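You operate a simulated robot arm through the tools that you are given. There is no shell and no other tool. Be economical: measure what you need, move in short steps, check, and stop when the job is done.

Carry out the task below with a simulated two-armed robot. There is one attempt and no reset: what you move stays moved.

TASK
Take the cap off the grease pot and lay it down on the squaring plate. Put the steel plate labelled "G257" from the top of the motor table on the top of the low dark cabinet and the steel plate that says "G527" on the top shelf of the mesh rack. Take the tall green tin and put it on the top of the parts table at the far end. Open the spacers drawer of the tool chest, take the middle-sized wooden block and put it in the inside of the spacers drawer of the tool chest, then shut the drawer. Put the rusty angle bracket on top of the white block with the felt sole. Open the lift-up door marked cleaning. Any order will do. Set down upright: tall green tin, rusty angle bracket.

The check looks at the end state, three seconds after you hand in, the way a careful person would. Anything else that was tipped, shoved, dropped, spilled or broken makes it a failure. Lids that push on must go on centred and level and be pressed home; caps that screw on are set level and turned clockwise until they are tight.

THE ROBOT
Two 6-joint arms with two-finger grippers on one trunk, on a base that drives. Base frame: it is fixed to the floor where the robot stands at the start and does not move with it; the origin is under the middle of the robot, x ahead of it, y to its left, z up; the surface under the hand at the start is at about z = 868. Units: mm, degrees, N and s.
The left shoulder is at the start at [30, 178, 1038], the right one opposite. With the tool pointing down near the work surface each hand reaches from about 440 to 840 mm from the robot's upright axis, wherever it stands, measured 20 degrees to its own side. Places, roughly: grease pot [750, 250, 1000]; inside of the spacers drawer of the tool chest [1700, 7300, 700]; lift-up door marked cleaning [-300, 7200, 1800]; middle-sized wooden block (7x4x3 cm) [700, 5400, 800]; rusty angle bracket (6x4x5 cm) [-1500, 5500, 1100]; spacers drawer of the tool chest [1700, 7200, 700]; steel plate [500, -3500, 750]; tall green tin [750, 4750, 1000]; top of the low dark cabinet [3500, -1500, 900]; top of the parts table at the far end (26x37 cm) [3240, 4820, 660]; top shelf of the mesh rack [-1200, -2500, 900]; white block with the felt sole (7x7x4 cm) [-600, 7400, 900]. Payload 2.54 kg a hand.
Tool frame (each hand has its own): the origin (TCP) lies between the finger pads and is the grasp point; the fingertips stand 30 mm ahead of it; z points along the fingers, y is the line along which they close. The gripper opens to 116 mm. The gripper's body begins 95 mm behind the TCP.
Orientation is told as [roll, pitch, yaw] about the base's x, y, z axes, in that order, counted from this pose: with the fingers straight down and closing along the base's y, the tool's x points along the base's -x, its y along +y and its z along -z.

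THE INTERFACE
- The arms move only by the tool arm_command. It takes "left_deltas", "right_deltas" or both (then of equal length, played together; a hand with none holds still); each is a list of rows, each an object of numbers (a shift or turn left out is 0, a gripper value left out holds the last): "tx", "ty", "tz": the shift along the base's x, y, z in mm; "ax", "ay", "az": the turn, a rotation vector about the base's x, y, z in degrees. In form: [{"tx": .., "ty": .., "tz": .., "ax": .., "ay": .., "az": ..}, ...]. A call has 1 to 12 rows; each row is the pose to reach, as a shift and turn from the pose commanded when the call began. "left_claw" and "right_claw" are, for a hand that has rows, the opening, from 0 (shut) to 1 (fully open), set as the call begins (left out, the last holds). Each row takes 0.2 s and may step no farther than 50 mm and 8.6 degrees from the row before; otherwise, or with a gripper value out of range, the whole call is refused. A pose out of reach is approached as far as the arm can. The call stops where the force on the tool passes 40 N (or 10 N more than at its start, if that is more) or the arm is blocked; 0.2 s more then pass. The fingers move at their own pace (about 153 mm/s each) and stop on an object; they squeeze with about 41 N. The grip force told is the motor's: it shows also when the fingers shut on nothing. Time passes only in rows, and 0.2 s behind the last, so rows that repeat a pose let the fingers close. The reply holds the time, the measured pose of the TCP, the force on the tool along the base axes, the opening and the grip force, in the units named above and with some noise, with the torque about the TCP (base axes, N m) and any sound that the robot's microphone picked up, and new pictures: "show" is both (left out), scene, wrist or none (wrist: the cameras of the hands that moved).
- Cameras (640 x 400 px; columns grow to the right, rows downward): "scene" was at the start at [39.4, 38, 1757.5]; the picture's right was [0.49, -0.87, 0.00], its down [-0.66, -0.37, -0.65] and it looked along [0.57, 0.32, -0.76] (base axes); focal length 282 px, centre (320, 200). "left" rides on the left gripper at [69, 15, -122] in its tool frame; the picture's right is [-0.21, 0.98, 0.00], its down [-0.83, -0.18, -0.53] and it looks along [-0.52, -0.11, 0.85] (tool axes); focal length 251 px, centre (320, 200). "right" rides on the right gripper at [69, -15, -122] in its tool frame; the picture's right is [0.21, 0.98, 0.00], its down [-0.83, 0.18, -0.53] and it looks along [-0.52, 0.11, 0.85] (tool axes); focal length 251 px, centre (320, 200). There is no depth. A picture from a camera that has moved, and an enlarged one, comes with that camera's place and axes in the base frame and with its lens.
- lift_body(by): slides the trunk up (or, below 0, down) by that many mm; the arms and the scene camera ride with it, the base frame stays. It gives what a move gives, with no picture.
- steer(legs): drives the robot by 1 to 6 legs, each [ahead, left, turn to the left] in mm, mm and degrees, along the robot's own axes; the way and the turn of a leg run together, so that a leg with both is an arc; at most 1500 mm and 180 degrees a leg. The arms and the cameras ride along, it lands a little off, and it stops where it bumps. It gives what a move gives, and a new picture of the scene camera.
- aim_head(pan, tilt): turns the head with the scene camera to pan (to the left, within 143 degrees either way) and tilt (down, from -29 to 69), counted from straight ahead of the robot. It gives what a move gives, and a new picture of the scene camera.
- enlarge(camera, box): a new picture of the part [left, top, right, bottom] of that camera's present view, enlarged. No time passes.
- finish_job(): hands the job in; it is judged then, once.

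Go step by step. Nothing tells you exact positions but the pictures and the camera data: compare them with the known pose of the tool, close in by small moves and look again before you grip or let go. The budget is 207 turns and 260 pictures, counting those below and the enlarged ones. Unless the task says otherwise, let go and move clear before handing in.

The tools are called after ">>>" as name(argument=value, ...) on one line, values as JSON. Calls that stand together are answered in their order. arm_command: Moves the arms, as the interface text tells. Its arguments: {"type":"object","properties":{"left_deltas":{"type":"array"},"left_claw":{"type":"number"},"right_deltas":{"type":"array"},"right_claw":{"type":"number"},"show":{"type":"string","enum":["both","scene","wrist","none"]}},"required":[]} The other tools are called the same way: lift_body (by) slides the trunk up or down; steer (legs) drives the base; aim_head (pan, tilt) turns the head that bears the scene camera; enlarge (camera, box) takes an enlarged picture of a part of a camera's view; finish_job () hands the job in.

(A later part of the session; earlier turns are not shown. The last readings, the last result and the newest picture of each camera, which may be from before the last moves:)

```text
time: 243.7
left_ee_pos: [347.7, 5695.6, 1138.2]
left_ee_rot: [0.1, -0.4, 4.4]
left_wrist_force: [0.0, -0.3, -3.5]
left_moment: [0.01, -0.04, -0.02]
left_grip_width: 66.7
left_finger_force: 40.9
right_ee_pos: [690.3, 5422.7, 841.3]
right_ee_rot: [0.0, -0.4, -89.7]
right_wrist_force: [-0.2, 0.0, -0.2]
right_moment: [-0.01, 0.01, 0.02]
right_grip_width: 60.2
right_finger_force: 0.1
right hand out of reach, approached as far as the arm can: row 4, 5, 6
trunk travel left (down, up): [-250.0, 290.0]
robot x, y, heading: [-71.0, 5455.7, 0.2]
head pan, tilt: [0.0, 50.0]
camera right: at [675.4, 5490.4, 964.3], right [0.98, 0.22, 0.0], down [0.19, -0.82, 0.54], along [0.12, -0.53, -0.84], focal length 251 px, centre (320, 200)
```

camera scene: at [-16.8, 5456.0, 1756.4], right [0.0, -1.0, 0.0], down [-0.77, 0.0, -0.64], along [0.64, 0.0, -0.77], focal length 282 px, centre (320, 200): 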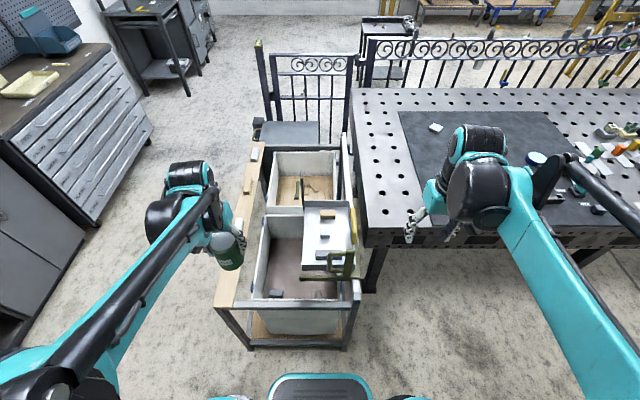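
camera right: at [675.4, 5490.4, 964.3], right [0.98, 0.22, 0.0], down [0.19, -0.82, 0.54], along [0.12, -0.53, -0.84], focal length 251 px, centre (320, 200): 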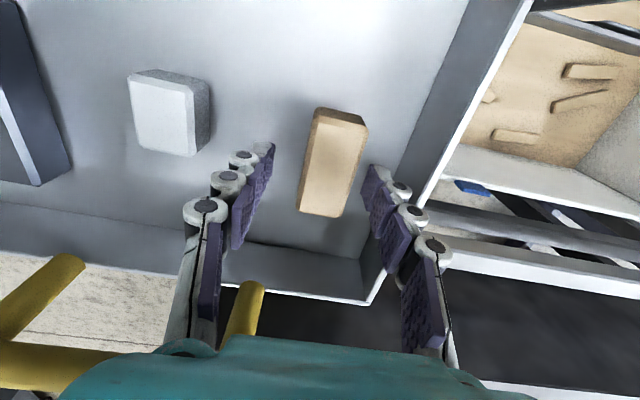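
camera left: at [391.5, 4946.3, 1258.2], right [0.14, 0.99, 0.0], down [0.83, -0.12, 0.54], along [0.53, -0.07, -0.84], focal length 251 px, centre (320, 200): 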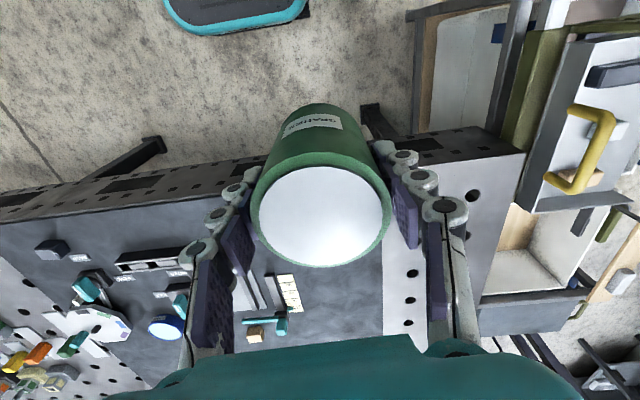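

Out of reach by a little. Raise, drive 60 mm ahead, and retry.

>>> arm_command(right_deltas=[{"tz": 40}, {"tz": 80}, {"tz": 80}], show="none")

>>> steer(legs=[[60, 0, 0]])

```text
time: 244.4
left_ee_pos: [349.0, 5695.9, 1137.4]
left_ee_rot: [0.2, -0.4, 4.4]
left_wrist_force: [0.3, 0.3, -4.4]
left_moment: [0.01, 0.05, 0.01]
left_grip_width: 66.7
left_finger_force: 40.9
right_ee_pos: [690.8, 5421.2, 922.6]
right_ee_rot: [-0.1, -0.3, -89.7]
right_wrist_force: [0.4, -0.1, -0.5]
right_moment: [0.0, 0.0, 0.02]
right_grip_width: 60.0
right_finger_force: 0.0
trunk travel left (down, up): [-250.0, 290.0]
robot x, y, heading: [-62.4, 5457.8, -0.2]
head pan, tilt: [0.0, 50.0]
```

```text
time: 245.4
left_ee_pos: [409.6, 5697.1, 1137.3]
left_ee_rot: [0.1, -0.2, 4.6]
left_wrist_force: [0.4, -1.0, -4.5]
left_moment: [0.0, 0.08, 0.03]
left_grip_width: 67.0
left_finger_force: 40.7
right_ee_pos: [751.8, 5422.1, 922.2]
right_ee_rot: [-0.2, -0.4, -89.7]
right_wrist_force: [0.3, 0.5, -1.2]
right_moment: [-0.04, 0.04, 0.02]
right_grip_width: 60.4
right_finger_force: 0.1
trunk travel left (down, up): [-250.0, 290.0]
robot x, y, heading: [-4.4, 5455.7, 0.2]
head pan, tilt: [0.0, 50.0]
camera scene: at [46.2, 5456.3, 1756.2], right [0.0, -1.0, 0.0], down [-0.77, 0.0, -0.64], along [0.64, 0.0, -0.77], focal length 282 px, centre (320, 200)
```

scene: 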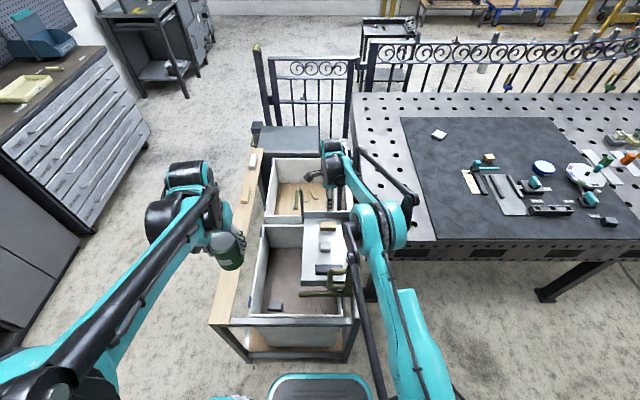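

>>> arm_command(right_deltas=[{"tx": -30, "ty": 1, "tz": 0}, {"tx": -54, "ty": 2, "tz": -10}, {"tx": -54, "ty": 2, "tz": -45}, {"tx": -54, "ty": 2, "tz": -70}, {"tx": -54, "ty": 2, "tz": -84}, {"tx": -54, "ty": 2, "tz": -84}], show="wrist")

```text
time: 246.8
left_ee_pos: [408.4, 5696.4, 1138.1]
left_ee_rot: [0.2, -0.4, 4.5]
left_wrist_force: [0.8, 0.0, -4.2]
left_moment: [0.0, -0.01, 0.01]
left_grip_width: 67.1
left_finger_force: 40.7
right_ee_pos: [696.1, 5423.9, 838.3]
right_ee_rot: [0.0, -0.4, -89.6]
right_wrist_force: [-0.2, 0.2, 0.4]
right_moment: [0.0, 0.03, 0.02]
right_grip_width: 60.2
right_finger_force: 0.1
trunk travel left (down, up): [-250.0, 290.0]
robot x, y, heading: [-3.5, 5453.7, 0.3]
head pan, tilt: [0.0, 50.0]
camera right: at [681.6, 5492.0, 960.4], right [0.98, 0.22, 0.0], down [0.19, -0.82, 0.54], along [0.12, -0.53, -0.84], focal length 251 px, centre (320, 200)
```

right: 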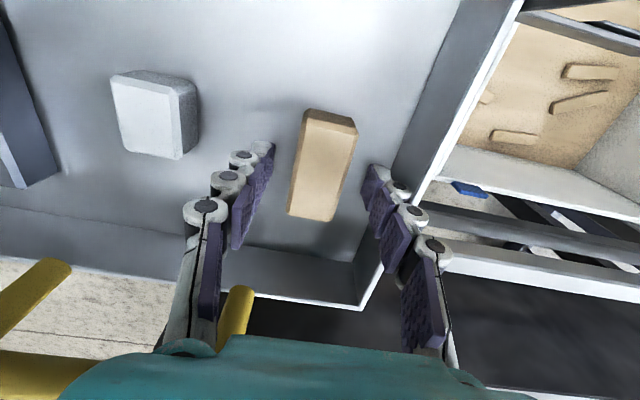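

>>> arm_command(right_deltas=[{"tx": 3, "ty": -2, "tz": -10}, {"tx": 3, "ty": -2, "tz": -20}, {"tx": 3, "ty": -2, "tz": -28}, {"tx": 3, "ty": -2, "tz": -34}, {"tx": 3, "ty": -2, "tz": -34}], show="wrist")

```text
time: 247.4
left_ee_pos: [402.6, 5696.9, 1140.2]
left_ee_rot: [0.2, -0.7, 4.6]
left_wrist_force: [-0.3, -0.3, -4.4]
left_moment: [0.02, -0.03, -0.02]
left_grip_width: 66.9
left_finger_force: 41.1
right_ee_pos: [697.4, 5422.4, 828.6]
right_ee_rot: [0.2, -0.4, -89.5]
right_wrist_force: [-1.9, 1.0, 54.1]
right_moment: [0.12, 1.02, 0.09]
right_grip_width: 30.8
right_finger_force: 34.8
trunk travel left (down, up): [-250.0, 290.0]
robot x, y, heading: [-0.7, 5458.2, 0.3]
head pan, tilt: [0.0, 50.0]
stopped in row 3 (right hand): the force on the tool passed its limit at 52 N (the readings are from after the stop); the commanded pose is now the measured one
camera right: at [681.3, 5490.6, 952.1], right [0.98, 0.22, 0.0], down [0.18, -0.82, 0.54], along [0.12, -0.53, -0.84], focal length 251 px, centre (320, 200)
```

right: 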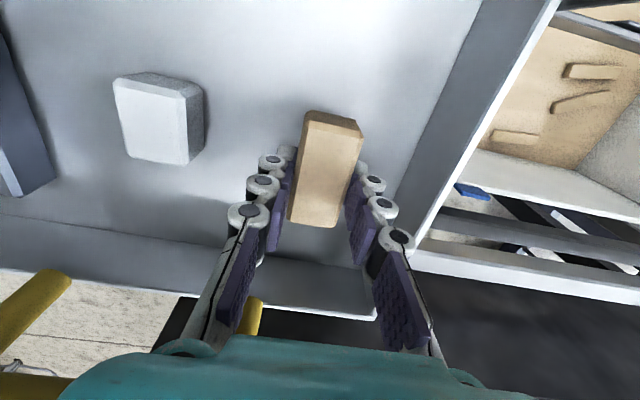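

Touching the tray floor, block between the pads. Ease up slightly and close.

>>> arm_command(right_deltas=[{"tz": 5}, {"tz": 5}, {"tz": 5}], right_claw=0, show="none")

>>> arm_command(right_deltas=[{"tz": 10}, {"tz": 40}, {"tz": 80}, {"tz": 120}, {"tz": 120}], show="wrist")

```text
time: 248.2
left_ee_pos: [405.0, 5697.4, 1138.3]
left_ee_rot: [0.1, -0.5, 4.5]
left_wrist_force: [-0.3, 0.3, -5.0]
left_moment: [-0.01, 0.0, -0.01]
left_grip_width: 66.8
left_finger_force: 41.2
right_ee_pos: [697.9, 5422.9, 829.6]
right_ee_rot: [0.2, -0.4, -89.6]
right_wrist_force: [-8.7, 0.8, 24.5]
right_moment: [0.16, 0.5, 0.07]
right_grip_width: 30.6
right_finger_force: 40.6
trunk travel left (down, up): [-250.0, 290.0]
robot x, y, heading: [-3.0, 5454.8, 0.2]
head pan, tilt: [0.0, 50.0]
```

```text
time: 249.4
left_ee_pos: [408.9, 5697.5, 1137.1]
left_ee_rot: [0.0, -0.4, 4.5]
left_wrist_force: [0.5, -0.5, -4.5]
left_moment: [0.02, 0.01, -0.01]
left_grip_width: 67.0
left_finger_force: 40.4
right_ee_pos: [700.2, 5422.1, 947.3]
right_ee_rot: [0.0, -0.3, -89.5]
right_wrist_force: [0.8, 0.4, -1.3]
right_moment: [0.01, 0.04, 0.0]
right_grip_width: 30.5
right_finger_force: 41.1
trunk travel left (down, up): [-250.0, 290.0]
robot x, y, heading: [-5.9, 5457.2, 0.3]
head pan, tilt: [0.0, 50.0]
camera right: at [685.8, 5490.7, 1070.5], right [0.98, 0.22, 0.0], down [0.19, -0.82, 0.54], along [0.12, -0.53, -0.84], focal length 251 px, centre (320, 200)
```

right: 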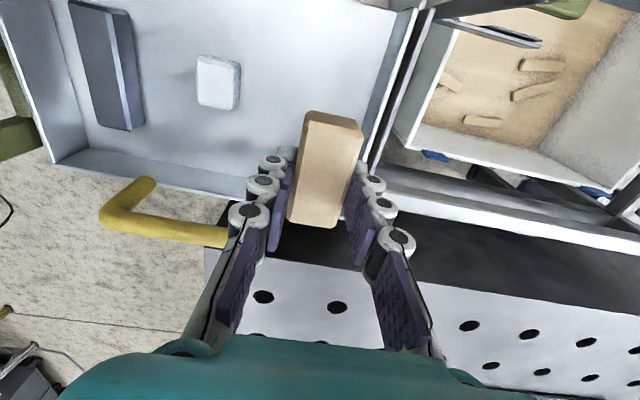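

Block is held. Fold the right arm, then drive round the north side toward the parts table.

>>> arm_command(right_deltas=[{"tx": -10, "ty": 0, "tz": 45}, {"tx": -20, "ty": -10, "tz": 90}, {"tx": -45, "ty": -25, "tz": 130}, {"tx": -75, "ty": -50, "tz": 160}, {"tx": -105, "ty": -75, "tz": 180, "az": 8}, {"tx": -140, "ty": -100, "tz": 190, "az": 16}, {"tx": -175, "ty": -125, "tz": 190, "az": 24}, {"tx": -210, "ty": -150, "tz": 190, "az": 32}, {"tx": -245, "ty": -175, "tz": 190, "az": 40}, {"tx": -280, "ty": -200, "tz": 190, "az": 48}, {"tx": -304, "ty": -215, "tz": 190, "az": 54}, {"tx": -304, "ty": -215, "tz": 190, "az": 60}], show="none")

>>> steer(legs=[[-220, 0, 0], [0, 1020, 0], [1000, 0, 0]])

>>> aim_head(pan=-15, tilt=20)

```text
time: 252.0
left_ee_pos: [408.2, 5697.3, 1138.4]
left_ee_rot: [0.1, -0.3, 4.5]
left_wrist_force: [0.5, 0.4, -3.4]
left_moment: [-0.02, 0.04, 0.01]
left_grip_width: 67.0
left_finger_force: 41.6
right_ee_pos: [396.0, 5206.3, 1137.9]
right_ee_rot: [0.0, -0.3, -29.6]
right_wrist_force: [-0.6, 0.3, -0.6]
right_moment: [-0.02, 0.0, -0.04]
right_grip_width: 30.4
right_finger_force: 41.0
trunk travel left (down, up): [-250.0, 290.0]
robot x, y, heading: [-1.8, 5454.3, 0.2]
head pan, tilt: [0.0, 50.0]
```

```text
time: 263.4
left_ee_pos: [1187.2, 6719.0, 1137.2]
left_ee_rot: [0.1, -0.4, 4.1]
left_wrist_force: [0.5, -0.2, -3.8]
left_moment: [0.0, 0.03, 0.04]
left_grip_width: 66.8
left_finger_force: 41.3
right_ee_pos: [1172.7, 6228.5, 1137.1]
right_ee_rot: [0.1, -0.3, -30.0]
right_wrist_force: [0.5, -0.4, 0.3]
right_moment: [0.0, -0.02, -0.06]
right_grip_width: 30.3
right_finger_force: 41.1
trunk travel left (down, up): [-250.0, 290.0]
robot x, y, heading: [771.7, 6482.6, -0.1]
head pan, tilt: [0.0, 50.0]
camera scene: at [822.0, 6480.4, 1756.3], right [0.0, -1.0, 0.0], down [-0.77, 0.0, -0.64], along [0.64, 0.0, -0.77], focal length 282 px, centre (320, 200)
```

scene: 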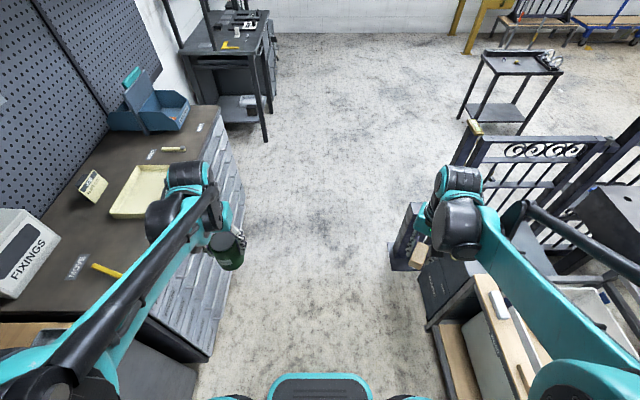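

```text
time: 264.4
left_ee_pos: [1188.2, 6719.1, 1137.0]
left_ee_rot: [0.1, -0.4, 4.0]
left_wrist_force: [0.2, 0.0, -4.2]
left_moment: [0.0, 0.01, 0.0]
left_grip_width: 66.7
left_finger_force: 40.6
right_ee_pos: [1174.5, 6228.5, 1138.2]
right_ee_rot: [0.1, -0.3, -30.0]
right_wrist_force: [0.0, 0.4, -0.5]
right_moment: [0.0, -0.03, -0.02]
right_grip_width: 30.4
right_finger_force: 41.0
trunk travel left (down, up): [-250.0, 290.0]
robot x, y, heading: [771.7, 6481.5, -0.3]
head pan, tilt: [-15.0, 20.0]
camera scene: at [834.6, 6456.3, 1801.8], right [-0.26, -0.97, 0.0], down [-0.33, 0.09, -0.94], along [0.91, -0.25, -0.34], focal length 282 px, centre (320, 200)
```

scene: 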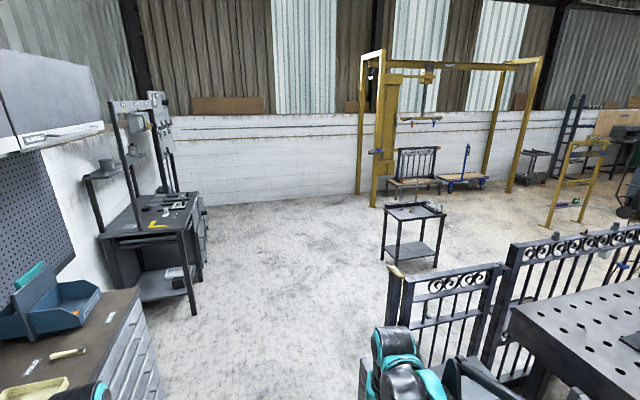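

The parts table stands at about (3233, 4790) past the open gate. Drive through at y≈6450 and approach it from the north.

>>> steer(legs=[[1500, -30, 0.2], [930, 0, 0], [0, 0, -90]])

>>> aim_head(pan=0, tilt=30)

```text
refused: leg 1 is longer than a leg can be; nothing moved
```

```text
time: 265.1
left_ee_pos: [1187.0, 6718.9, 1137.4]
left_ee_rot: [0.1, -0.3, 4.0]
left_wrist_force: [-0.2, 0.8, -4.0]
left_moment: [-0.04, 0.03, 0.0]
left_grip_width: 66.6
left_finger_force: 41.0
right_ee_pos: [1171.3, 6228.3, 1138.8]
right_ee_rot: [0.0, -0.4, -30.0]
right_wrist_force: [-0.3, 0.7, 0.1]
right_moment: [0.0, -0.02, 0.01]
right_grip_width: 30.4
right_finger_force: 41.3
trunk travel left (down, up): [-250.0, 290.0]
robot x, y, heading: [770.2, 6481.4, -0.3]
head pan, tilt: [0.0, 30.0]
camera scene: at [835.0, 6480.3, 1785.9], right [0.0, -1.0, 0.0], down [-0.5, 0.0, -0.87], along [0.87, 0.0, -0.5], focal length 282 px, centre (320, 200)
```

scene: 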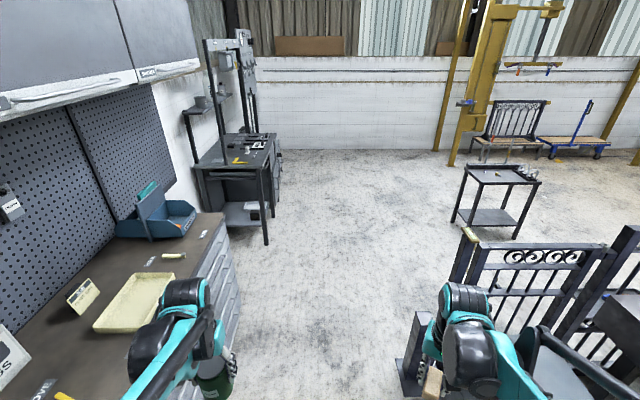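

>>> steer(legs=[[1400, -30, 0.2], [1030, 0, 0], [0, 0, -90]])

```text
time: 280.9
left_ee_pos: [3458.1, 6037.1, 1138.5]
left_ee_rot: [0.1, -0.4, -85.1]
left_wrist_force: [0.1, -0.6, -3.7]
left_moment: [0.02, -0.01, 0.0]
left_grip_width: 66.9
left_finger_force: 41.2
right_ee_pos: [2966.7, 6045.4, 1137.7]
right_ee_rot: [0.1, -0.3, -119.3]
right_wrist_force: [0.6, -0.3, -0.5]
right_moment: [0.0, 0.02, 0.0]
right_grip_width: 30.2
right_finger_force: 41.1
trunk travel left (down, up): [-250.0, 290.0]
robot x, y, heading: [3213.9, 6446.6, -89.4]
head pan, tilt: [0.0, 30.0]
camera scene: at [3215.1, 6387.9, 1785.9], right [-1.0, -0.01, 0.0], down [-0.01, 0.5, -0.87], along [0.01, -0.87, -0.5], focal length 282 px, centre (320, 200)
```

scene: 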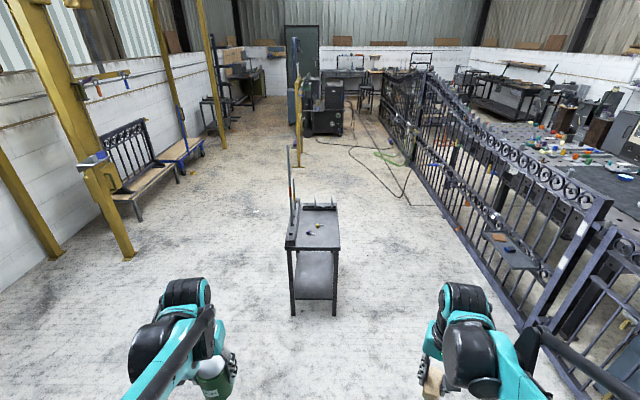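

>>> steer(legs=[[900, 0, -0.6]])

>>> lift_body(by=-150)

>>> aim_head(pan=0, tilt=45)

```text
time: 285.6
left_ee_pos: [3460.2, 5130.0, 1137.1]
left_ee_rot: [0.1, -0.4, -85.5]
left_wrist_force: [0.2, -0.2, -4.6]
left_moment: [0.06, -0.01, 0.0]
left_grip_width: 66.5
left_finger_force: 41.1
right_ee_pos: [2969.5, 5141.7, 1138.3]
right_ee_rot: [0.1, -0.4, -119.7]
right_wrist_force: [0.1, 0.1, -0.1]
right_moment: [0.0, 0.01, 0.03]
right_grip_width: 30.8
right_finger_force: 40.9
trunk travel left (down, up): [-250.0, 290.0]
robot x, y, heading: [3214.9, 5545.2, -89.7]
head pan, tilt: [0.0, 30.0]
camera scene: at [3221.0, 5482.6, 1785.8], right [-1.0, 0.0, 0.0], down [0.0, 0.5, -0.87], along [0.0, -0.87, -0.5], focal length 282 px, centre (320, 200)
```

scene: 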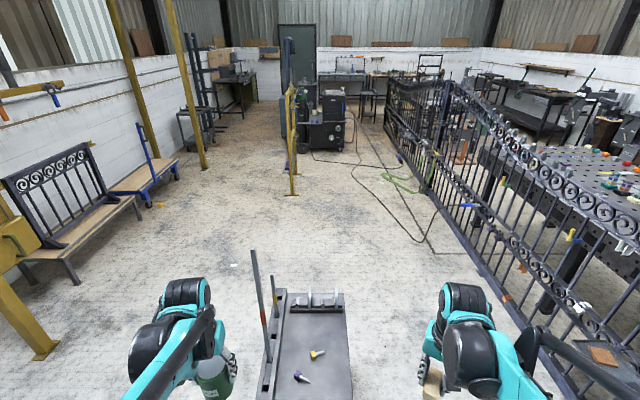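

```text
time: 287.4
left_ee_pos: [3459.8, 5130.4, 987.4]
left_ee_rot: [0.1, -0.4, -85.6]
left_wrist_force: [0.3, 0.5, -4.6]
left_moment: [0.0, -0.02, -0.02]
left_grip_width: 66.5
left_finger_force: 41.3
right_ee_pos: [2969.9, 5142.8, 988.7]
right_ee_rot: [0.1, -0.3, -119.7]
right_wrist_force: [-0.8, -0.8, -0.4]
right_moment: [-0.05, -0.01, 0.02]
right_grip_width: 30.5
right_finger_force: 41.2
trunk travel left (down, up): [-100.0, 440.0]
robot x, y, heading: [3215.4, 5543.7, -89.9]
head pan, tilt: [0.0, 30.0]
```

```text
time: 288.2
left_ee_pos: [3459.5, 5129.9, 988.3]
left_ee_rot: [0.1, -0.4, -85.6]
left_wrist_force: [-0.6, -0.8, -4.5]
left_moment: [0.05, 0.03, -0.01]
left_grip_width: 66.4
left_finger_force: 41.4
right_ee_pos: [2968.9, 5142.7, 988.3]
right_ee_rot: [0.1, -0.4, -119.6]
right_wrist_force: [0.8, -0.6, -0.4]
right_moment: [-0.01, 0.03, 0.01]
right_grip_width: 30.3
right_finger_force: 41.0
trunk travel left (down, up): [-100.0, 440.0]
robot x, y, heading: [3219.2, 5542.3, -90.0]
head pan, tilt: [0.0, 45.0]
camera scene: at [3221.0, 5492.3, 1613.3], right [-1.0, 0.0, 0.0], down [0.0, 0.71, -0.71], along [0.0, -0.71, -0.71], focal length 282 px, centre (320, 200)
```

scene: 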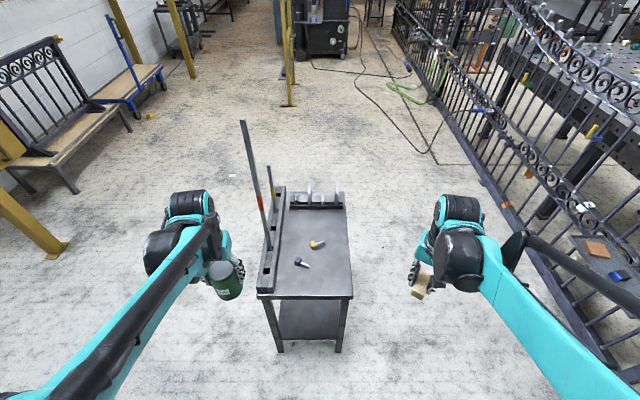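

Parts table top is at z≈663. I'll set the tin down at about (3182, 4930), clear of the two bits.

>>> arm_command(left_deltas=[{"tx": -45, "ty": 0, "tz": 0}, {"tx": -90, "ty": 0, "tz": 0}, {"tx": -135, "ty": -15, "tz": 0}, {"tx": -175, "ty": -40, "tz": 0}, {"tx": -215, "ty": -70, "tz": 0}, {"tx": -245, "ty": -105, "tz": 0}, {"tx": -270, "ty": -145, "tz": 0}, {"tx": -277, "ty": -185, "tz": -20}, {"tx": -277, "ty": -200, "tz": -60}, {"tx": -277, "ty": -200, "tz": -105}, {"tx": -277, "ty": -200, "tz": -150}, {"tx": -277, "ty": -200, "tz": -150}])

```text
time: 290.8
left_ee_pos: [3183.1, 4930.6, 838.0]
left_ee_rot: [0.1, -0.4, -85.7]
left_wrist_force: [-0.6, -0.5, -4.5]
left_moment: [0.03, -0.01, 0.0]
left_grip_width: 66.6
left_finger_force: 40.6
right_ee_pos: [2969.3, 5142.5, 988.0]
right_ee_rot: [0.1, -0.4, -119.6]
right_wrist_force: [-0.7, -0.7, -0.4]
right_moment: [0.0, 0.0, -0.01]
right_grip_width: 30.4
right_finger_force: 41.0
trunk travel left (down, up): [-100.0, 440.0]
robot x, y, heading: [3219.9, 5543.6, -90.0]
head pan, tilt: [0.0, 45.0]
camera scene: at [3220.8, 5492.6, 1613.3], right [-1.0, 0.0, 0.0], down [0.0, 0.71, -0.71], along [0.0, -0.71, -0.71], focal length 282 px, centre (320, 200)
camera left: at [3192.9, 5001.4, 958.6], right [0.99, -0.14, 0.0], down [-0.12, -0.83, 0.54], along [-0.07, -0.53, -0.84], focal length 251 px, centre (320, 200)
```

scene: 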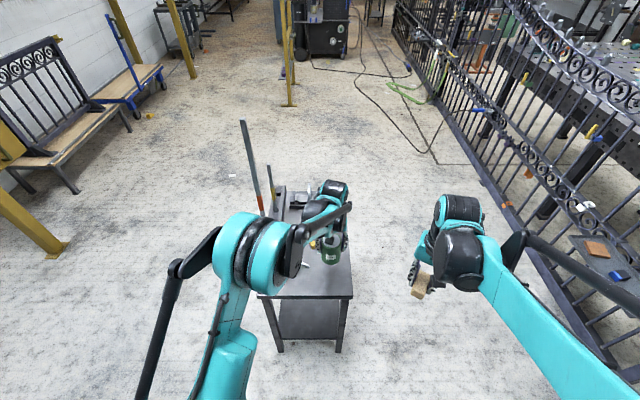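
left: 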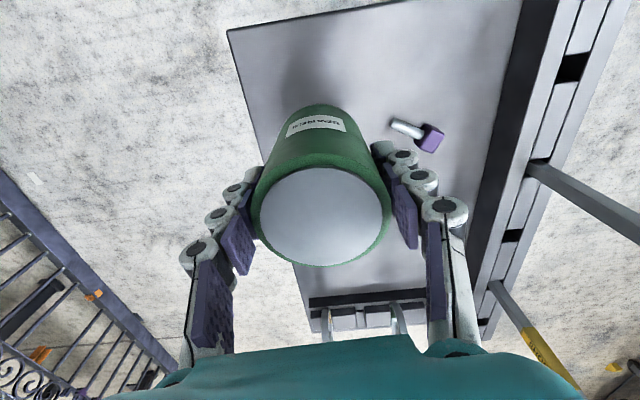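

>>> arm_command(left_deltas=[{"tz": -40}, {"tz": -75}, {"tz": -90}, {"tz": -95}, {"tz": -95}], show="none")

>>> arm_command(left_deltas=[{"tz": -3}, {"tz": -6}, {"tz": -9}, {"tz": -12}, {"tz": -15}, {"tz": -18}], show="wrist")

```text
time: 292.0
left_ee_pos: [3182.9, 4930.6, 741.6]
left_ee_rot: [0.1, -0.3, -85.6]
left_wrist_force: [0.1, 0.3, -4.4]
left_moment: [0.04, -0.01, -0.01]
left_grip_width: 67.0
left_finger_force: 40.8
right_ee_pos: [2969.8, 5143.5, 987.8]
right_ee_rot: [0.1, -0.2, -119.7]
right_wrist_force: [1.0, 0.5, -0.3]
right_moment: [-0.01, 0.01, 0.0]
right_grip_width: 30.4
right_finger_force: 41.7
trunk travel left (down, up): [-100.0, 440.0]
robot x, y, heading: [3222.2, 5546.4, -89.7]
head pan, tilt: [0.0, 45.0]
```

```text
time: 293.4
left_ee_pos: [3181.8, 4930.9, 726.2]
left_ee_rot: [0.1, -0.6, -85.6]
left_wrist_force: [-1.0, -7.0, 37.4]
left_moment: [-0.18, 0.07, 0.35]
left_grip_width: 67.0
left_finger_force: 40.8
right_ee_pos: [2968.8, 5145.6, 990.0]
right_ee_rot: [0.2, -0.5, -119.7]
right_wrist_force: [-1.3, -0.3, 0.2]
right_moment: [-0.01, 0.01, -0.04]
right_grip_width: 30.3
right_finger_force: 40.8
trunk travel left (down, up): [-100.0, 440.0]
robot x, y, heading: [3217.4, 5540.6, -90.0]
head pan, tilt: [0.0, 45.0]
camera left: at [3192.4, 5002.3, 847.6], right [0.99, -0.14, 0.0], down [-0.12, -0.83, 0.54], along [-0.07, -0.54, -0.84], focal length 251 px, centre (320, 200)
```

left: 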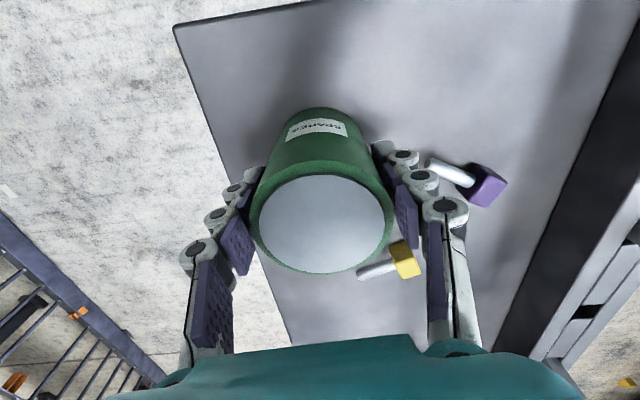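

Tin is seated. Release and rise.

>>> arm_command(left_deltas=[{"tz": 3}, {"tz": 3}], show="none")

>>> arm_command(left_deltas=[{"tz": 0}, {"tz": 0}, {"tz": 30}, {"tz": 70}, {"tz": 115}, {"tz": 160}, {"tz": 205}, {"tz": 250}], left_claw=0.8, show="wrist")

```text
time: 294.0
left_ee_pos: [3181.9, 4931.2, 727.2]
left_ee_rot: [0.2, -0.4, -85.7]
left_wrist_force: [-0.2, 2.4, 2.5]
left_moment: [-0.06, 0.02, -0.01]
left_grip_width: 66.7
left_finger_force: 41.2
right_ee_pos: [2969.7, 5143.6, 988.0]
right_ee_rot: [0.1, -0.3, -119.7]
right_wrist_force: [-0.2, 0.1, -0.7]
right_moment: [0.0, -0.03, 0.03]
right_grip_width: 30.5
right_finger_force: 41.4
trunk travel left (down, up): [-100.0, 440.0]
robot x, y, heading: [3220.5, 5548.2, -89.7]
head pan, tilt: [0.0, 45.0]
```

```text
time: 295.8
left_ee_pos: [3181.8, 4930.8, 978.9]
left_ee_rot: [0.1, -0.3, -85.6]
left_wrist_force: [-0.4, -0.3, 0.1]
left_moment: [0.03, 0.01, -0.01]
left_grip_width: 92.7
left_finger_force: 0.0
right_ee_pos: [2970.1, 5143.0, 988.7]
right_ee_rot: [0.1, -0.4, -119.7]
right_wrist_force: [0.0, -0.4, 0.1]
right_moment: [-0.04, 0.01, -0.01]
right_grip_width: 30.3
right_finger_force: 40.3
trunk travel left (down, up): [-100.0, 440.0]
robot x, y, heading: [3218.4, 5543.5, -89.9]
head pan, tilt: [0.0, 45.0]
camera left: at [3191.7, 5001.8, 1100.0], right [0.99, -0.14, 0.0], down [-0.12, -0.83, 0.54], along [-0.07, -0.54, -0.84], focal length 251 px, centre (320, 200)
```

left: 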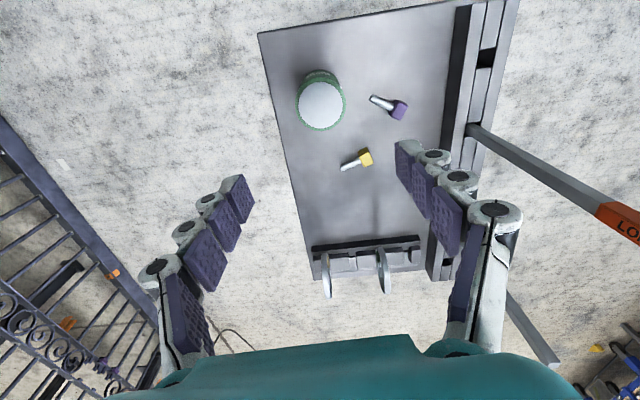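

The tin stands upright on the parts table. Fold the left arm and go to the tool chest.

>>> arm_command(left_deltas=[{"tx": 20, "ty": 45, "tz": 10}, {"tx": 45, "ty": 85, "tz": 20}, {"tx": 80, "ty": 115, "tz": 20}, {"tx": 120, "ty": 140, "tz": 20}, {"tx": 160, "ty": 165, "tz": 20}, {"tx": 200, "ty": 185, "tz": 20}, {"tx": 240, "ty": 200, "tz": 20}, {"tx": 278, "ty": 205, "tz": 20}, {"tx": 278, "ty": 205, "tz": 20}], show="none")

>>> steer(legs=[[-870, 0, 0], [0, 0, -90], [1450, 0, 0], [0, 0, -90]])

```text
refused: row 1 steps farther than a row can; nothing moved
```

```text
time: 314.7
left_ee_pos: [1809.0, 7027.9, 978.8]
left_ee_rot: [0.1, -0.3, 94.6]
left_wrist_force: [0.1, -0.4, -0.1]
left_moment: [0.03, -0.03, 0.01]
left_grip_width: 92.6
left_finger_force: 0.0
right_ee_pos: [2022.9, 6817.4, 988.3]
right_ee_rot: [0.1, -0.4, 60.7]
right_wrist_force: [-0.1, -0.4, -0.1]
right_moment: [-0.01, -0.02, 0.02]
right_grip_width: 30.3
right_finger_force: 41.5
trunk travel left (down, up): [-100.0, 440.0]
robot x, y, heading: [1775.1, 6414.7, 90.4]
head pan, tilt: [0.0, 45.0]
camera scene: at [1776.7, 6465.9, 1613.3], right [1.0, 0.01, 0.0], down [0.01, -0.71, -0.71], along [-0.01, 0.71, -0.71], focal length 282 px, centre (320, 200)
```

scene: 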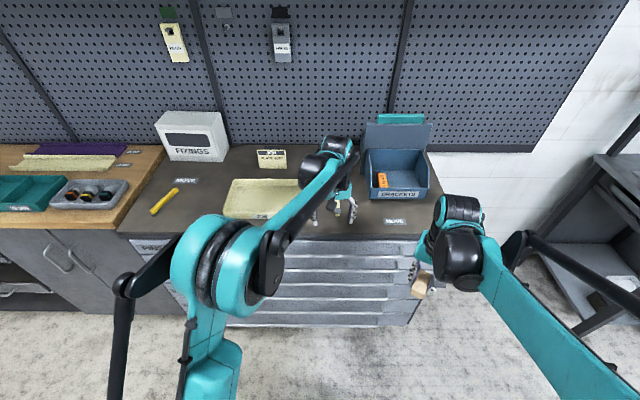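

The drive went through even though the fold was refused. Now lift and retract the left hand from over the chest.

>>> arm_command(left_deltas=[{"tz": 40}, {"tz": 60, "ty": -30}, {"tz": 60, "ty": -75}, {"tx": -30, "tz": 60, "ty": -110}, {"tx": -70, "tz": 50, "ty": -135}, {"tx": -110, "tz": 40, "ty": -160}, {"tx": -150, "tz": 30, "ty": -185}, {"tx": -190, "tz": 20, "ty": -200}, {"tx": -230, "tz": 20, "ty": -210}, {"tx": -270, "tz": 20, "ty": -215}], show="scene")

```text
time: 316.9
left_ee_pos: [1539.1, 6813.8, 998.2]
left_ee_rot: [0.2, -0.4, 94.6]
left_wrist_force: [-0.6, 0.0, 1.1]
left_moment: [0.0, 0.01, 0.01]
left_grip_width: 92.8
left_finger_force: 0.0
right_ee_pos: [2022.6, 6817.2, 987.5]
right_ee_rot: [0.0, -0.4, 60.6]
right_wrist_force: [-0.9, -0.1, -1.0]
right_moment: [-0.01, -0.02, 0.02]
right_grip_width: 30.3
right_finger_force: 41.0
trunk travel left (down, up): [-100.0, 440.0]
robot x, y, heading: [1774.2, 6417.8, 90.4]
head pan, tilt: [0.0, 45.0]
camera scene: at [1775.7, 6466.0, 1613.3], right [1.0, 0.01, 0.0], down [0.01, -0.71, -0.71], along [-0.01, 0.71, -0.71], focal length 282 px, centre (320, 200)
```

scene: 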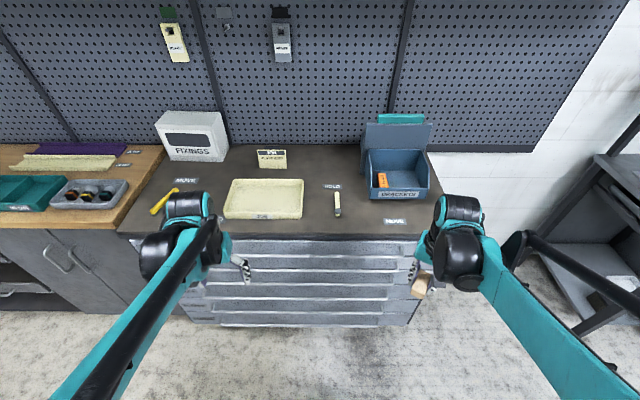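

>>> enlarge(camera="scene", box=[120, 220, 430, 340])

>>> enlarge(camera="right", box=[0, 0, 640, 400])

```text
2.06 times, centred on (275, 280) of scene
camera zoom: at [1775.7, 6466.0, 1613.3], right [1.0, 0.01, 0.0], down [0.01, -0.71, -0.71], along [-0.01, 0.71, -0.71], focal length 583 px, centre (413, 35)
```

zoom: 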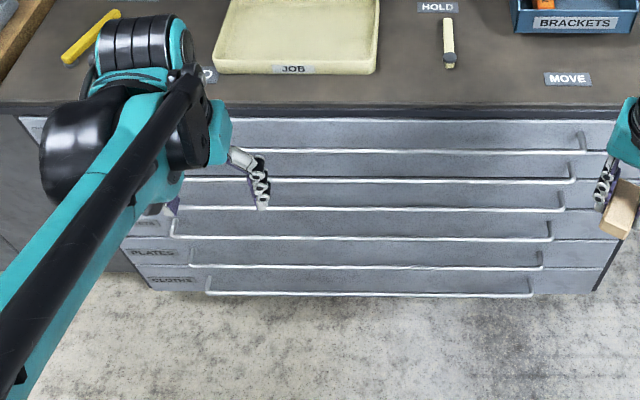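

```text
1.00 times, centred on (320, 200) of right (not enlarged: the box is as wide or as high as the picture)
camera zoom: at [2002.6, 6747.9, 1110.6], right [-0.96, 0.29, 0.0], down [0.25, 0.81, 0.54], along [0.16, 0.52, -0.84], focal length 251 px, centre (320, 200)
```

zoom: 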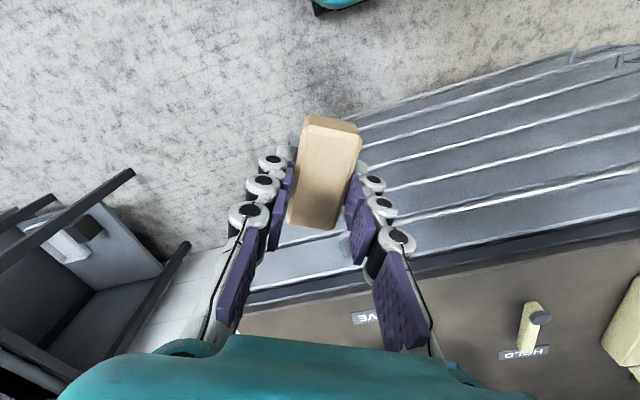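

>>> enlarge(camera="right", box=[340, 40, 640, 280])

```text
1.67 times, centred on (490, 160) of right
camera zoom: at [2002.6, 6747.9, 1110.6], right [-0.96, 0.29, 0.0], down [0.25, 0.81, 0.54], along [0.16, 0.52, -0.84], focal length 419 px, centre (37, 267)
```

zoom: 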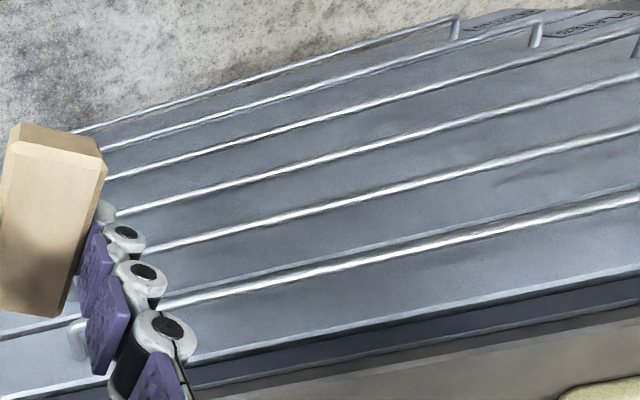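

The SPACERS handle (second bar) is at about y=6983, z=751, centred near x≈1690. I'll turn the left hand to point forward in two stages.

>>> arm_command(left_deltas=[{"tx": 8, "ty": 7, "tz": -13, "ax": 8.2}, {"tx": 16, "ty": 14, "tz": -26, "ax": 16.4}, {"tx": 24, "ty": 21, "tz": -39, "ax": 24.6}, {"tx": 32, "ty": 28, "tz": -52, "ax": 32.8}, {"tx": 40, "ty": 35, "tz": -65, "ax": 41}, {"tx": 48, "ty": 42, "tz": -78, "ax": 49.2}, {"tx": 56, "ty": 49, "tz": -91, "ax": 57.4}, {"tx": 64, "ty": 56, "tz": -104, "ax": 65.6}, {"tx": 72, "ty": 63, "tz": -117, "ax": 73.8}, {"tx": 80, "ty": 70, "tz": -130, "ax": 82}, {"tx": 88, "ty": 76, "tz": -140, "ax": 90}, {"tx": 88, "ty": 76, "tz": -140, "ax": 90}], show="scene")

```text
time: 319.5
left_ee_pos: [1634.0, 6933.6, 1080.6]
left_ee_rot: [-93.9, -85.2, -176.0]
left_wrist_force: [-0.8, -0.1, -0.4]
left_moment: [0.01, 0.01, -0.04]
left_grip_width: 92.7
left_finger_force: 0.0
left hand out of reach, approached as far as the arm can: row 6, 7, 8, 9, 10, 11, 12
right_ee_pos: [2023.0, 6816.1, 988.0]
right_ee_rot: [0.1, -0.4, 60.7]
right_wrist_force: [0.2, -0.5, -1.4]
right_moment: [0.03, 0.0, -0.01]
right_grip_width: 30.6
right_finger_force: 40.8
trunk travel left (down, up): [-100.0, 440.0]
robot x, y, heading: [1773.4, 6419.2, 90.5]
head pan, tilt: [0.0, 45.0]
camera scene: at [1776.2, 6464.9, 1613.3], right [1.0, 0.01, 0.0], down [0.01, -0.71, -0.71], along [-0.01, 0.71, -0.71], focal length 282 px, centre (320, 200)
```

scene: 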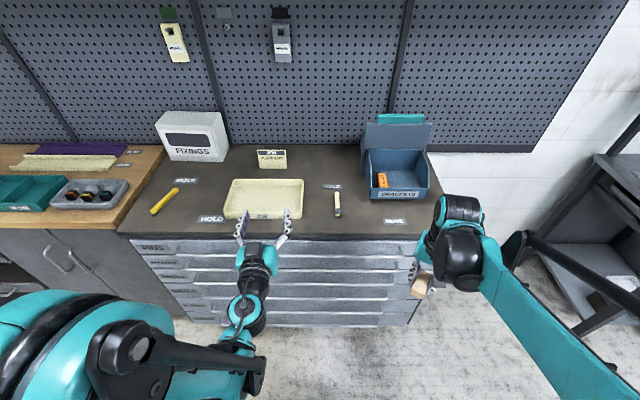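

Too close for that pose. Check the space behind before backing off.

>>> aim_head(pan=140, tilt=50)

>>> aim_head(pan=-140, tilt=50)

```text
time: 321.8
left_ee_pos: [1633.0, 6934.8, 1081.3]
left_ee_rot: [-93.2, -85.2, -176.7]
left_wrist_force: [0.3, 0.4, -0.3]
left_moment: [0.03, 0.05, 0.01]
left_grip_width: 92.8
left_finger_force: 0.2
right_ee_pos: [2023.0, 6817.9, 987.3]
right_ee_rot: [0.0, -0.3, 60.7]
right_wrist_force: [0.2, 0.0, 0.6]
right_moment: [0.01, -0.02, -0.02]
right_grip_width: 30.6
right_finger_force: 40.8
trunk travel left (down, up): [-100.0, 440.0]
robot x, y, heading: [1774.6, 6413.3, 90.4]
head pan, tilt: [140.0, 50.0]
camera scene: at [1728.1, 6325.2, 1606.4], right [-0.77, 0.64, 0.0], down [0.49, 0.59, -0.64], along [-0.41, -0.5, -0.77], focal length 282 px, centre (320, 200)
```

scene: 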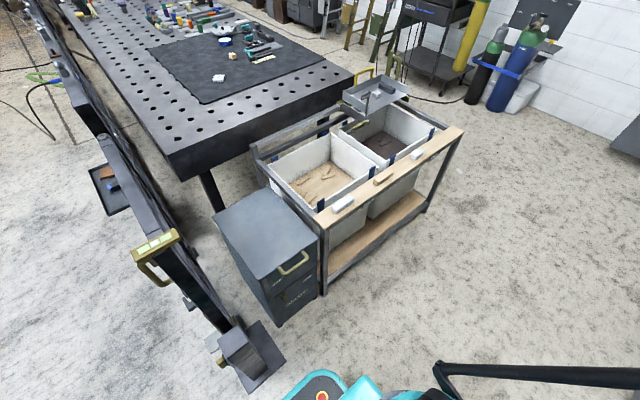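

```text
time: 325.6
left_ee_pos: [1633.7, 6935.0, 1080.8]
left_ee_rot: [-93.2, -85.1, -176.7]
left_wrist_force: [-0.1, -0.3, -0.2]
left_moment: [-0.01, -0.01, 0.03]
left_grip_width: 92.9
left_finger_force: 0.0
right_ee_pos: [2023.8, 6816.6, 987.9]
right_ee_rot: [0.1, -0.4, 60.6]
right_wrist_force: [-0.4, 0.3, -0.1]
right_moment: [-0.01, 0.03, -0.02]
right_grip_width: 30.4
right_finger_force: 41.2
trunk travel left (down, up): [-100.0, 440.0]
robot x, y, heading: [1774.5, 6412.7, 90.4]
head pan, tilt: [-140.0, 50.0]
camera scene: at [1827.1, 6326.0, 1606.4], right [-0.76, -0.65, 0.0], down [-0.5, 0.58, -0.64], along [0.42, -0.49, -0.77], focal length 282 px, centre (320, 200)
```

scene: 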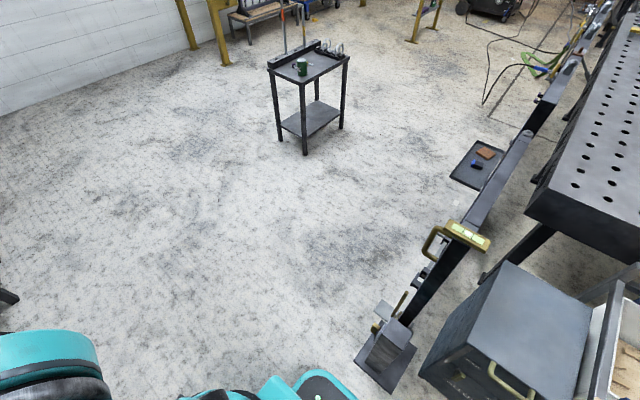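

Gate stop is right behind; I'll back 100, shift right 380, then back more for room.

>>> steer(legs=[[-100, 0, 0], [0, -380, 0], [-60, 0, 0]])

>>> aim_head(pan=15, tilt=45)

```text
time: 329.4
left_ee_pos: [2017.6, 6777.1, 1082.5]
left_ee_rot: [-94.4, -85.2, -175.6]
left_wrist_force: [-0.2, -0.9, -0.3]
left_moment: [-0.04, 0.01, 0.04]
left_grip_width: 92.7
left_finger_force: 0.0
right_ee_pos: [2407.0, 6659.1, 989.7]
right_ee_rot: [0.0, -0.3, 60.6]
right_wrist_force: [0.0, 0.2, -0.5]
right_moment: [0.07, -0.01, -0.03]
right_grip_width: 30.5
right_finger_force: 40.8
trunk travel left (down, up): [-100.0, 440.0]
robot x, y, heading: [2160.3, 6253.6, 90.5]
head pan, tilt: [-140.0, 50.0]
camera scene: at [2209.9, 6166.9, 1606.3], right [-0.76, -0.65, 0.0], down [-0.5, 0.58, -0.64], along [0.42, -0.49, -0.77], focal length 282 px, centre (320, 200)
```

scene: 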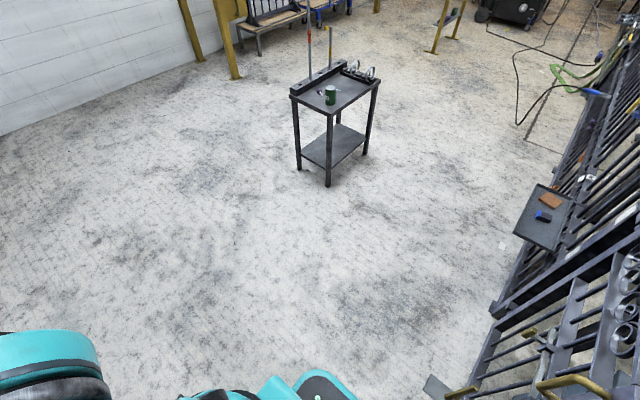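

```text
time: 331.8
left_ee_pos: [2018.3, 6778.3, 1081.1]
left_ee_rot: [-93.4, -85.2, -176.7]
left_wrist_force: [-0.8, 0.8, -0.3]
left_moment: [-0.01, 0.0, 0.01]
left_grip_width: 92.7
left_finger_force: 0.1
right_ee_pos: [2406.7, 6658.4, 987.9]
right_ee_rot: [0.1, -0.3, 60.7]
right_wrist_force: [0.0, -0.4, 0.5]
right_moment: [0.02, -0.01, -0.01]
right_grip_width: 30.4
right_finger_force: 41.3
trunk travel left (down, up): [-100.0, 440.0]
robot x, y, heading: [2157.9, 6258.8, 90.6]
head pan, tilt: [15.0, 45.0]
camera scene: at [2138.4, 6306.2, 1613.3], right [0.96, 0.27, 0.0], down [0.19, -0.68, -0.71], along [-0.19, 0.68, -0.71], focal length 282 px, centre (320, 200)
```

scene: 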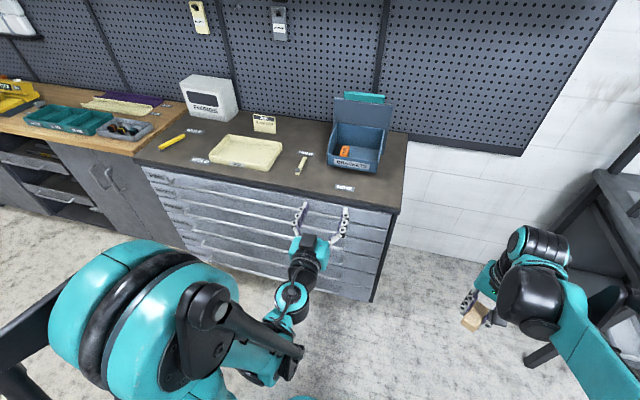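

>>> arm_command(left_deltas=[{"ty": 8, "tz": -10}, {"ty": 16, "tz": -20}, {"ty": 16, "tz": -20}], left_claw=0.6, show="none")

```text
time: 332.6
left_ee_pos: [2017.3, 6798.9, 1076.6]
left_ee_rot: [-92.0, -85.2, -177.9]
left_wrist_force: [-0.5, -0.5, 0.5]
left_moment: [-0.06, -0.02, 0.04]
left_grip_width: 69.6
left_finger_force: 0.0
left hand out of reach, approached as far as the arm can: row 1, 2, 3
right_ee_pos: [2405.1, 6660.9, 988.1]
right_ee_rot: [0.0, -0.3, 60.6]
right_wrist_force: [0.8, 0.2, 0.0]
right_moment: [-0.01, 0.01, 0.01]
right_grip_width: 30.5
right_finger_force: 41.0
trunk travel left (down, up): [-100.0, 440.0]
robot x, y, heading: [2161.4, 6258.7, 90.3]
head pan, tilt: [15.0, 45.0]
```

>>> arm_command(left_deltas=[{"ty": 40}, {"ty": 80}, {"ty": 120}, {"ty": 140}, {"ty": 140}, {"ty": 140}], show="none")

```text
time: 333.9
left_ee_pos: [2016.9, 6939.0, 1075.2]
left_ee_rot: [-93.3, -85.2, -176.8]
left_wrist_force: [-0.4, -0.4, -0.1]
left_moment: [0.02, 0.01, -0.02]
left_grip_width: 69.8
left_finger_force: 0.1
right_ee_pos: [2406.0, 6659.5, 988.6]
right_ee_rot: [0.1, -0.4, 60.6]
right_wrist_force: [-0.2, -0.1, -0.3]
right_moment: [-0.03, 0.05, 0.01]
right_grip_width: 30.2
right_finger_force: 40.7
trunk travel left (down, up): [-100.0, 440.0]
robot x, y, heading: [2158.4, 6259.2, 90.2]
head pan, tilt: [15.0, 45.0]
```

>>> arm_command(left_deltas=[{"ty": -20, "tz": -30}, {"ty": -40, "tz": -70}, {"ty": -40, "tz": -110}, {"ty": -40, "tz": -150}, {"ty": -40, "tz": -150}], show="none")

```text
time: 335.1
left_ee_pos: [2023.8, 6953.9, 985.4]
left_ee_rot: [-92.7, -85.3, -177.2]
left_wrist_force: [-0.1, -0.3, -1.3]
left_moment: [0.01, -0.02, 0.03]
left_grip_width: 69.9
left_finger_force: 0.1
left hand out of reach, approached as far as the arm can: row 2, 3, 4, 5
right_ee_pos: [2407.8, 6658.9, 987.4]
right_ee_rot: [0.0, -0.4, 60.6]
right_wrist_force: [-0.6, -0.3, 0.3]
right_moment: [0.02, -0.02, -0.03]
right_grip_width: 30.6
right_finger_force: 40.9
trunk travel left (down, up): [-100.0, 440.0]
robot x, y, heading: [2160.1, 6257.4, 90.4]
head pan, tilt: [15.0, 45.0]
```

Try rolling the wrist (fingers one above the other) from here and see what the arm allows.

>>> arm_command(left_deltas=[{"ty": -10, "tz": 10, "ay": 8}, {"ty": -20, "tz": 20, "ay": 16}, {"ty": -30, "tz": 20, "ay": 24}, {"ty": -30, "tz": 20, "ay": 32}, {"ty": -30, "tz": 20, "ay": 40}, {"ty": -30, "tz": 20, "ay": 48}, {"ty": -30, "tz": 20, "ay": 56}, {"ty": -30, "tz": 20, "ay": 64}, {"ty": -30, "tz": 20, "ay": 72}, {"ty": -30, "tz": 20, "ay": 80}, {"ty": -30, "tz": 20, "ay": 88}, {"ty": -30, "tz": 20, "ay": 90}], show="scene")

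```text
time: 337.8
left_ee_pos: [2025.6, 6927.8, 1009.4]
left_ee_rot: [90.0, -4.5, -0.2]
left_wrist_force: [-0.1, 1.2, 0.2]
left_moment: [-0.02, -0.01, 0.0]
left_grip_width: 69.7
left_finger_force: 0.0
left hand out of reach, approached as far as the arm can: row 3, 4, 5, 6, 7, 8, 9, 10, 11, 12
right_ee_pos: [2406.9, 6660.5, 988.6]
right_ee_rot: [0.1, -0.4, 60.7]
right_wrist_force: [0.1, 0.0, -1.7]
right_moment: [0.03, 0.02, -0.02]
right_grip_width: 30.1
right_finger_force: 40.3
trunk travel left (down, up): [-100.0, 440.0]
robot x, y, heading: [2156.8, 6263.3, 90.4]
head pan, tilt: [15.0, 45.0]
camera scene: at [2138.4, 6306.3, 1613.3], right [0.96, 0.27, 0.0], down [0.19, -0.68, -0.71], along [-0.19, 0.68, -0.71], focal length 282 px, centre (320, 200)
```

scene: 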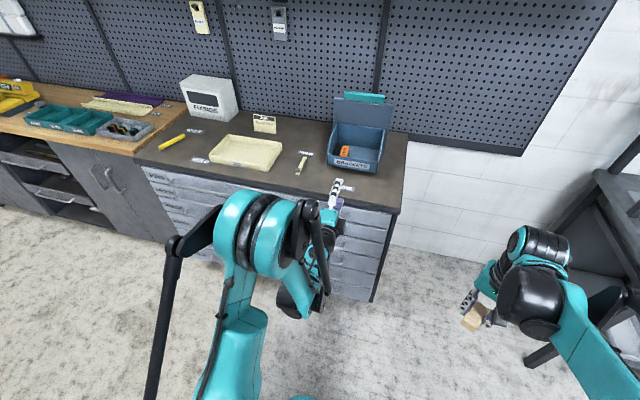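

Roll achieved: fingers forward, closing vertically. Lower toward the handle height.

>>> arm_command(left_deltas=[{"tx": -15, "ty": -20, "tz": -30}, {"tx": -30, "ty": -40, "tz": -60}, {"tx": -45, "ty": -40, "tz": -100}, {"tx": -60, "ty": -40, "tz": -140}, {"tx": -70, "ty": -40, "tz": -180}, {"tx": -75, "ty": -40, "tz": -220}, {"tx": -75, "ty": -40, "tz": -250}, {"tx": -75, "ty": -40, "tz": -250}], show="scene")

```text
time: 339.2
left_ee_pos: [1936.2, 7024.4, 875.4]
left_ee_rot: [90.2, -5.3, -1.0]
left_wrist_force: [2.8, -10.2, 14.8]
left_moment: [-1.01, -0.06, -0.04]
left_grip_width: 69.6
left_finger_force: 0.2
left hand out of reach, approached as far as the arm can: row 1, 2, 3, 4, 5, 6, 7
right_ee_pos: [2406.5, 6659.6, 988.1]
right_ee_rot: [0.1, -0.4, 60.6]
right_wrist_force: [0.9, 0.7, -1.3]
right_moment: [0.01, -0.01, -0.02]
right_grip_width: 30.5
right_finger_force: 40.9
trunk travel left (down, up): [-100.0, 440.0]
robot x, y, heading: [2159.7, 6254.9, 90.3]
head pan, tilt: [15.0, 45.0]
stopped in row 7 (left hand): the force on the tool passed its limit at 94 N (the readings are from after the stop); the commanded pose is now the measured one
camera scene: at [2139.1, 6303.3, 1613.6], right [0.96, 0.27, 0.0], down [0.19, -0.68, -0.71], along [-0.19, 0.68, -0.71], focal length 282 px, centre (320, 200)
```

scene: 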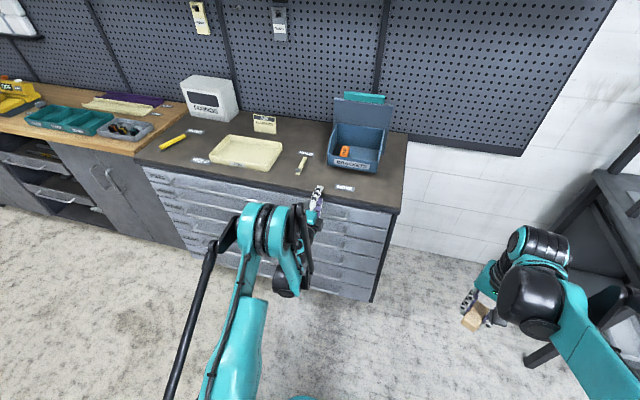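

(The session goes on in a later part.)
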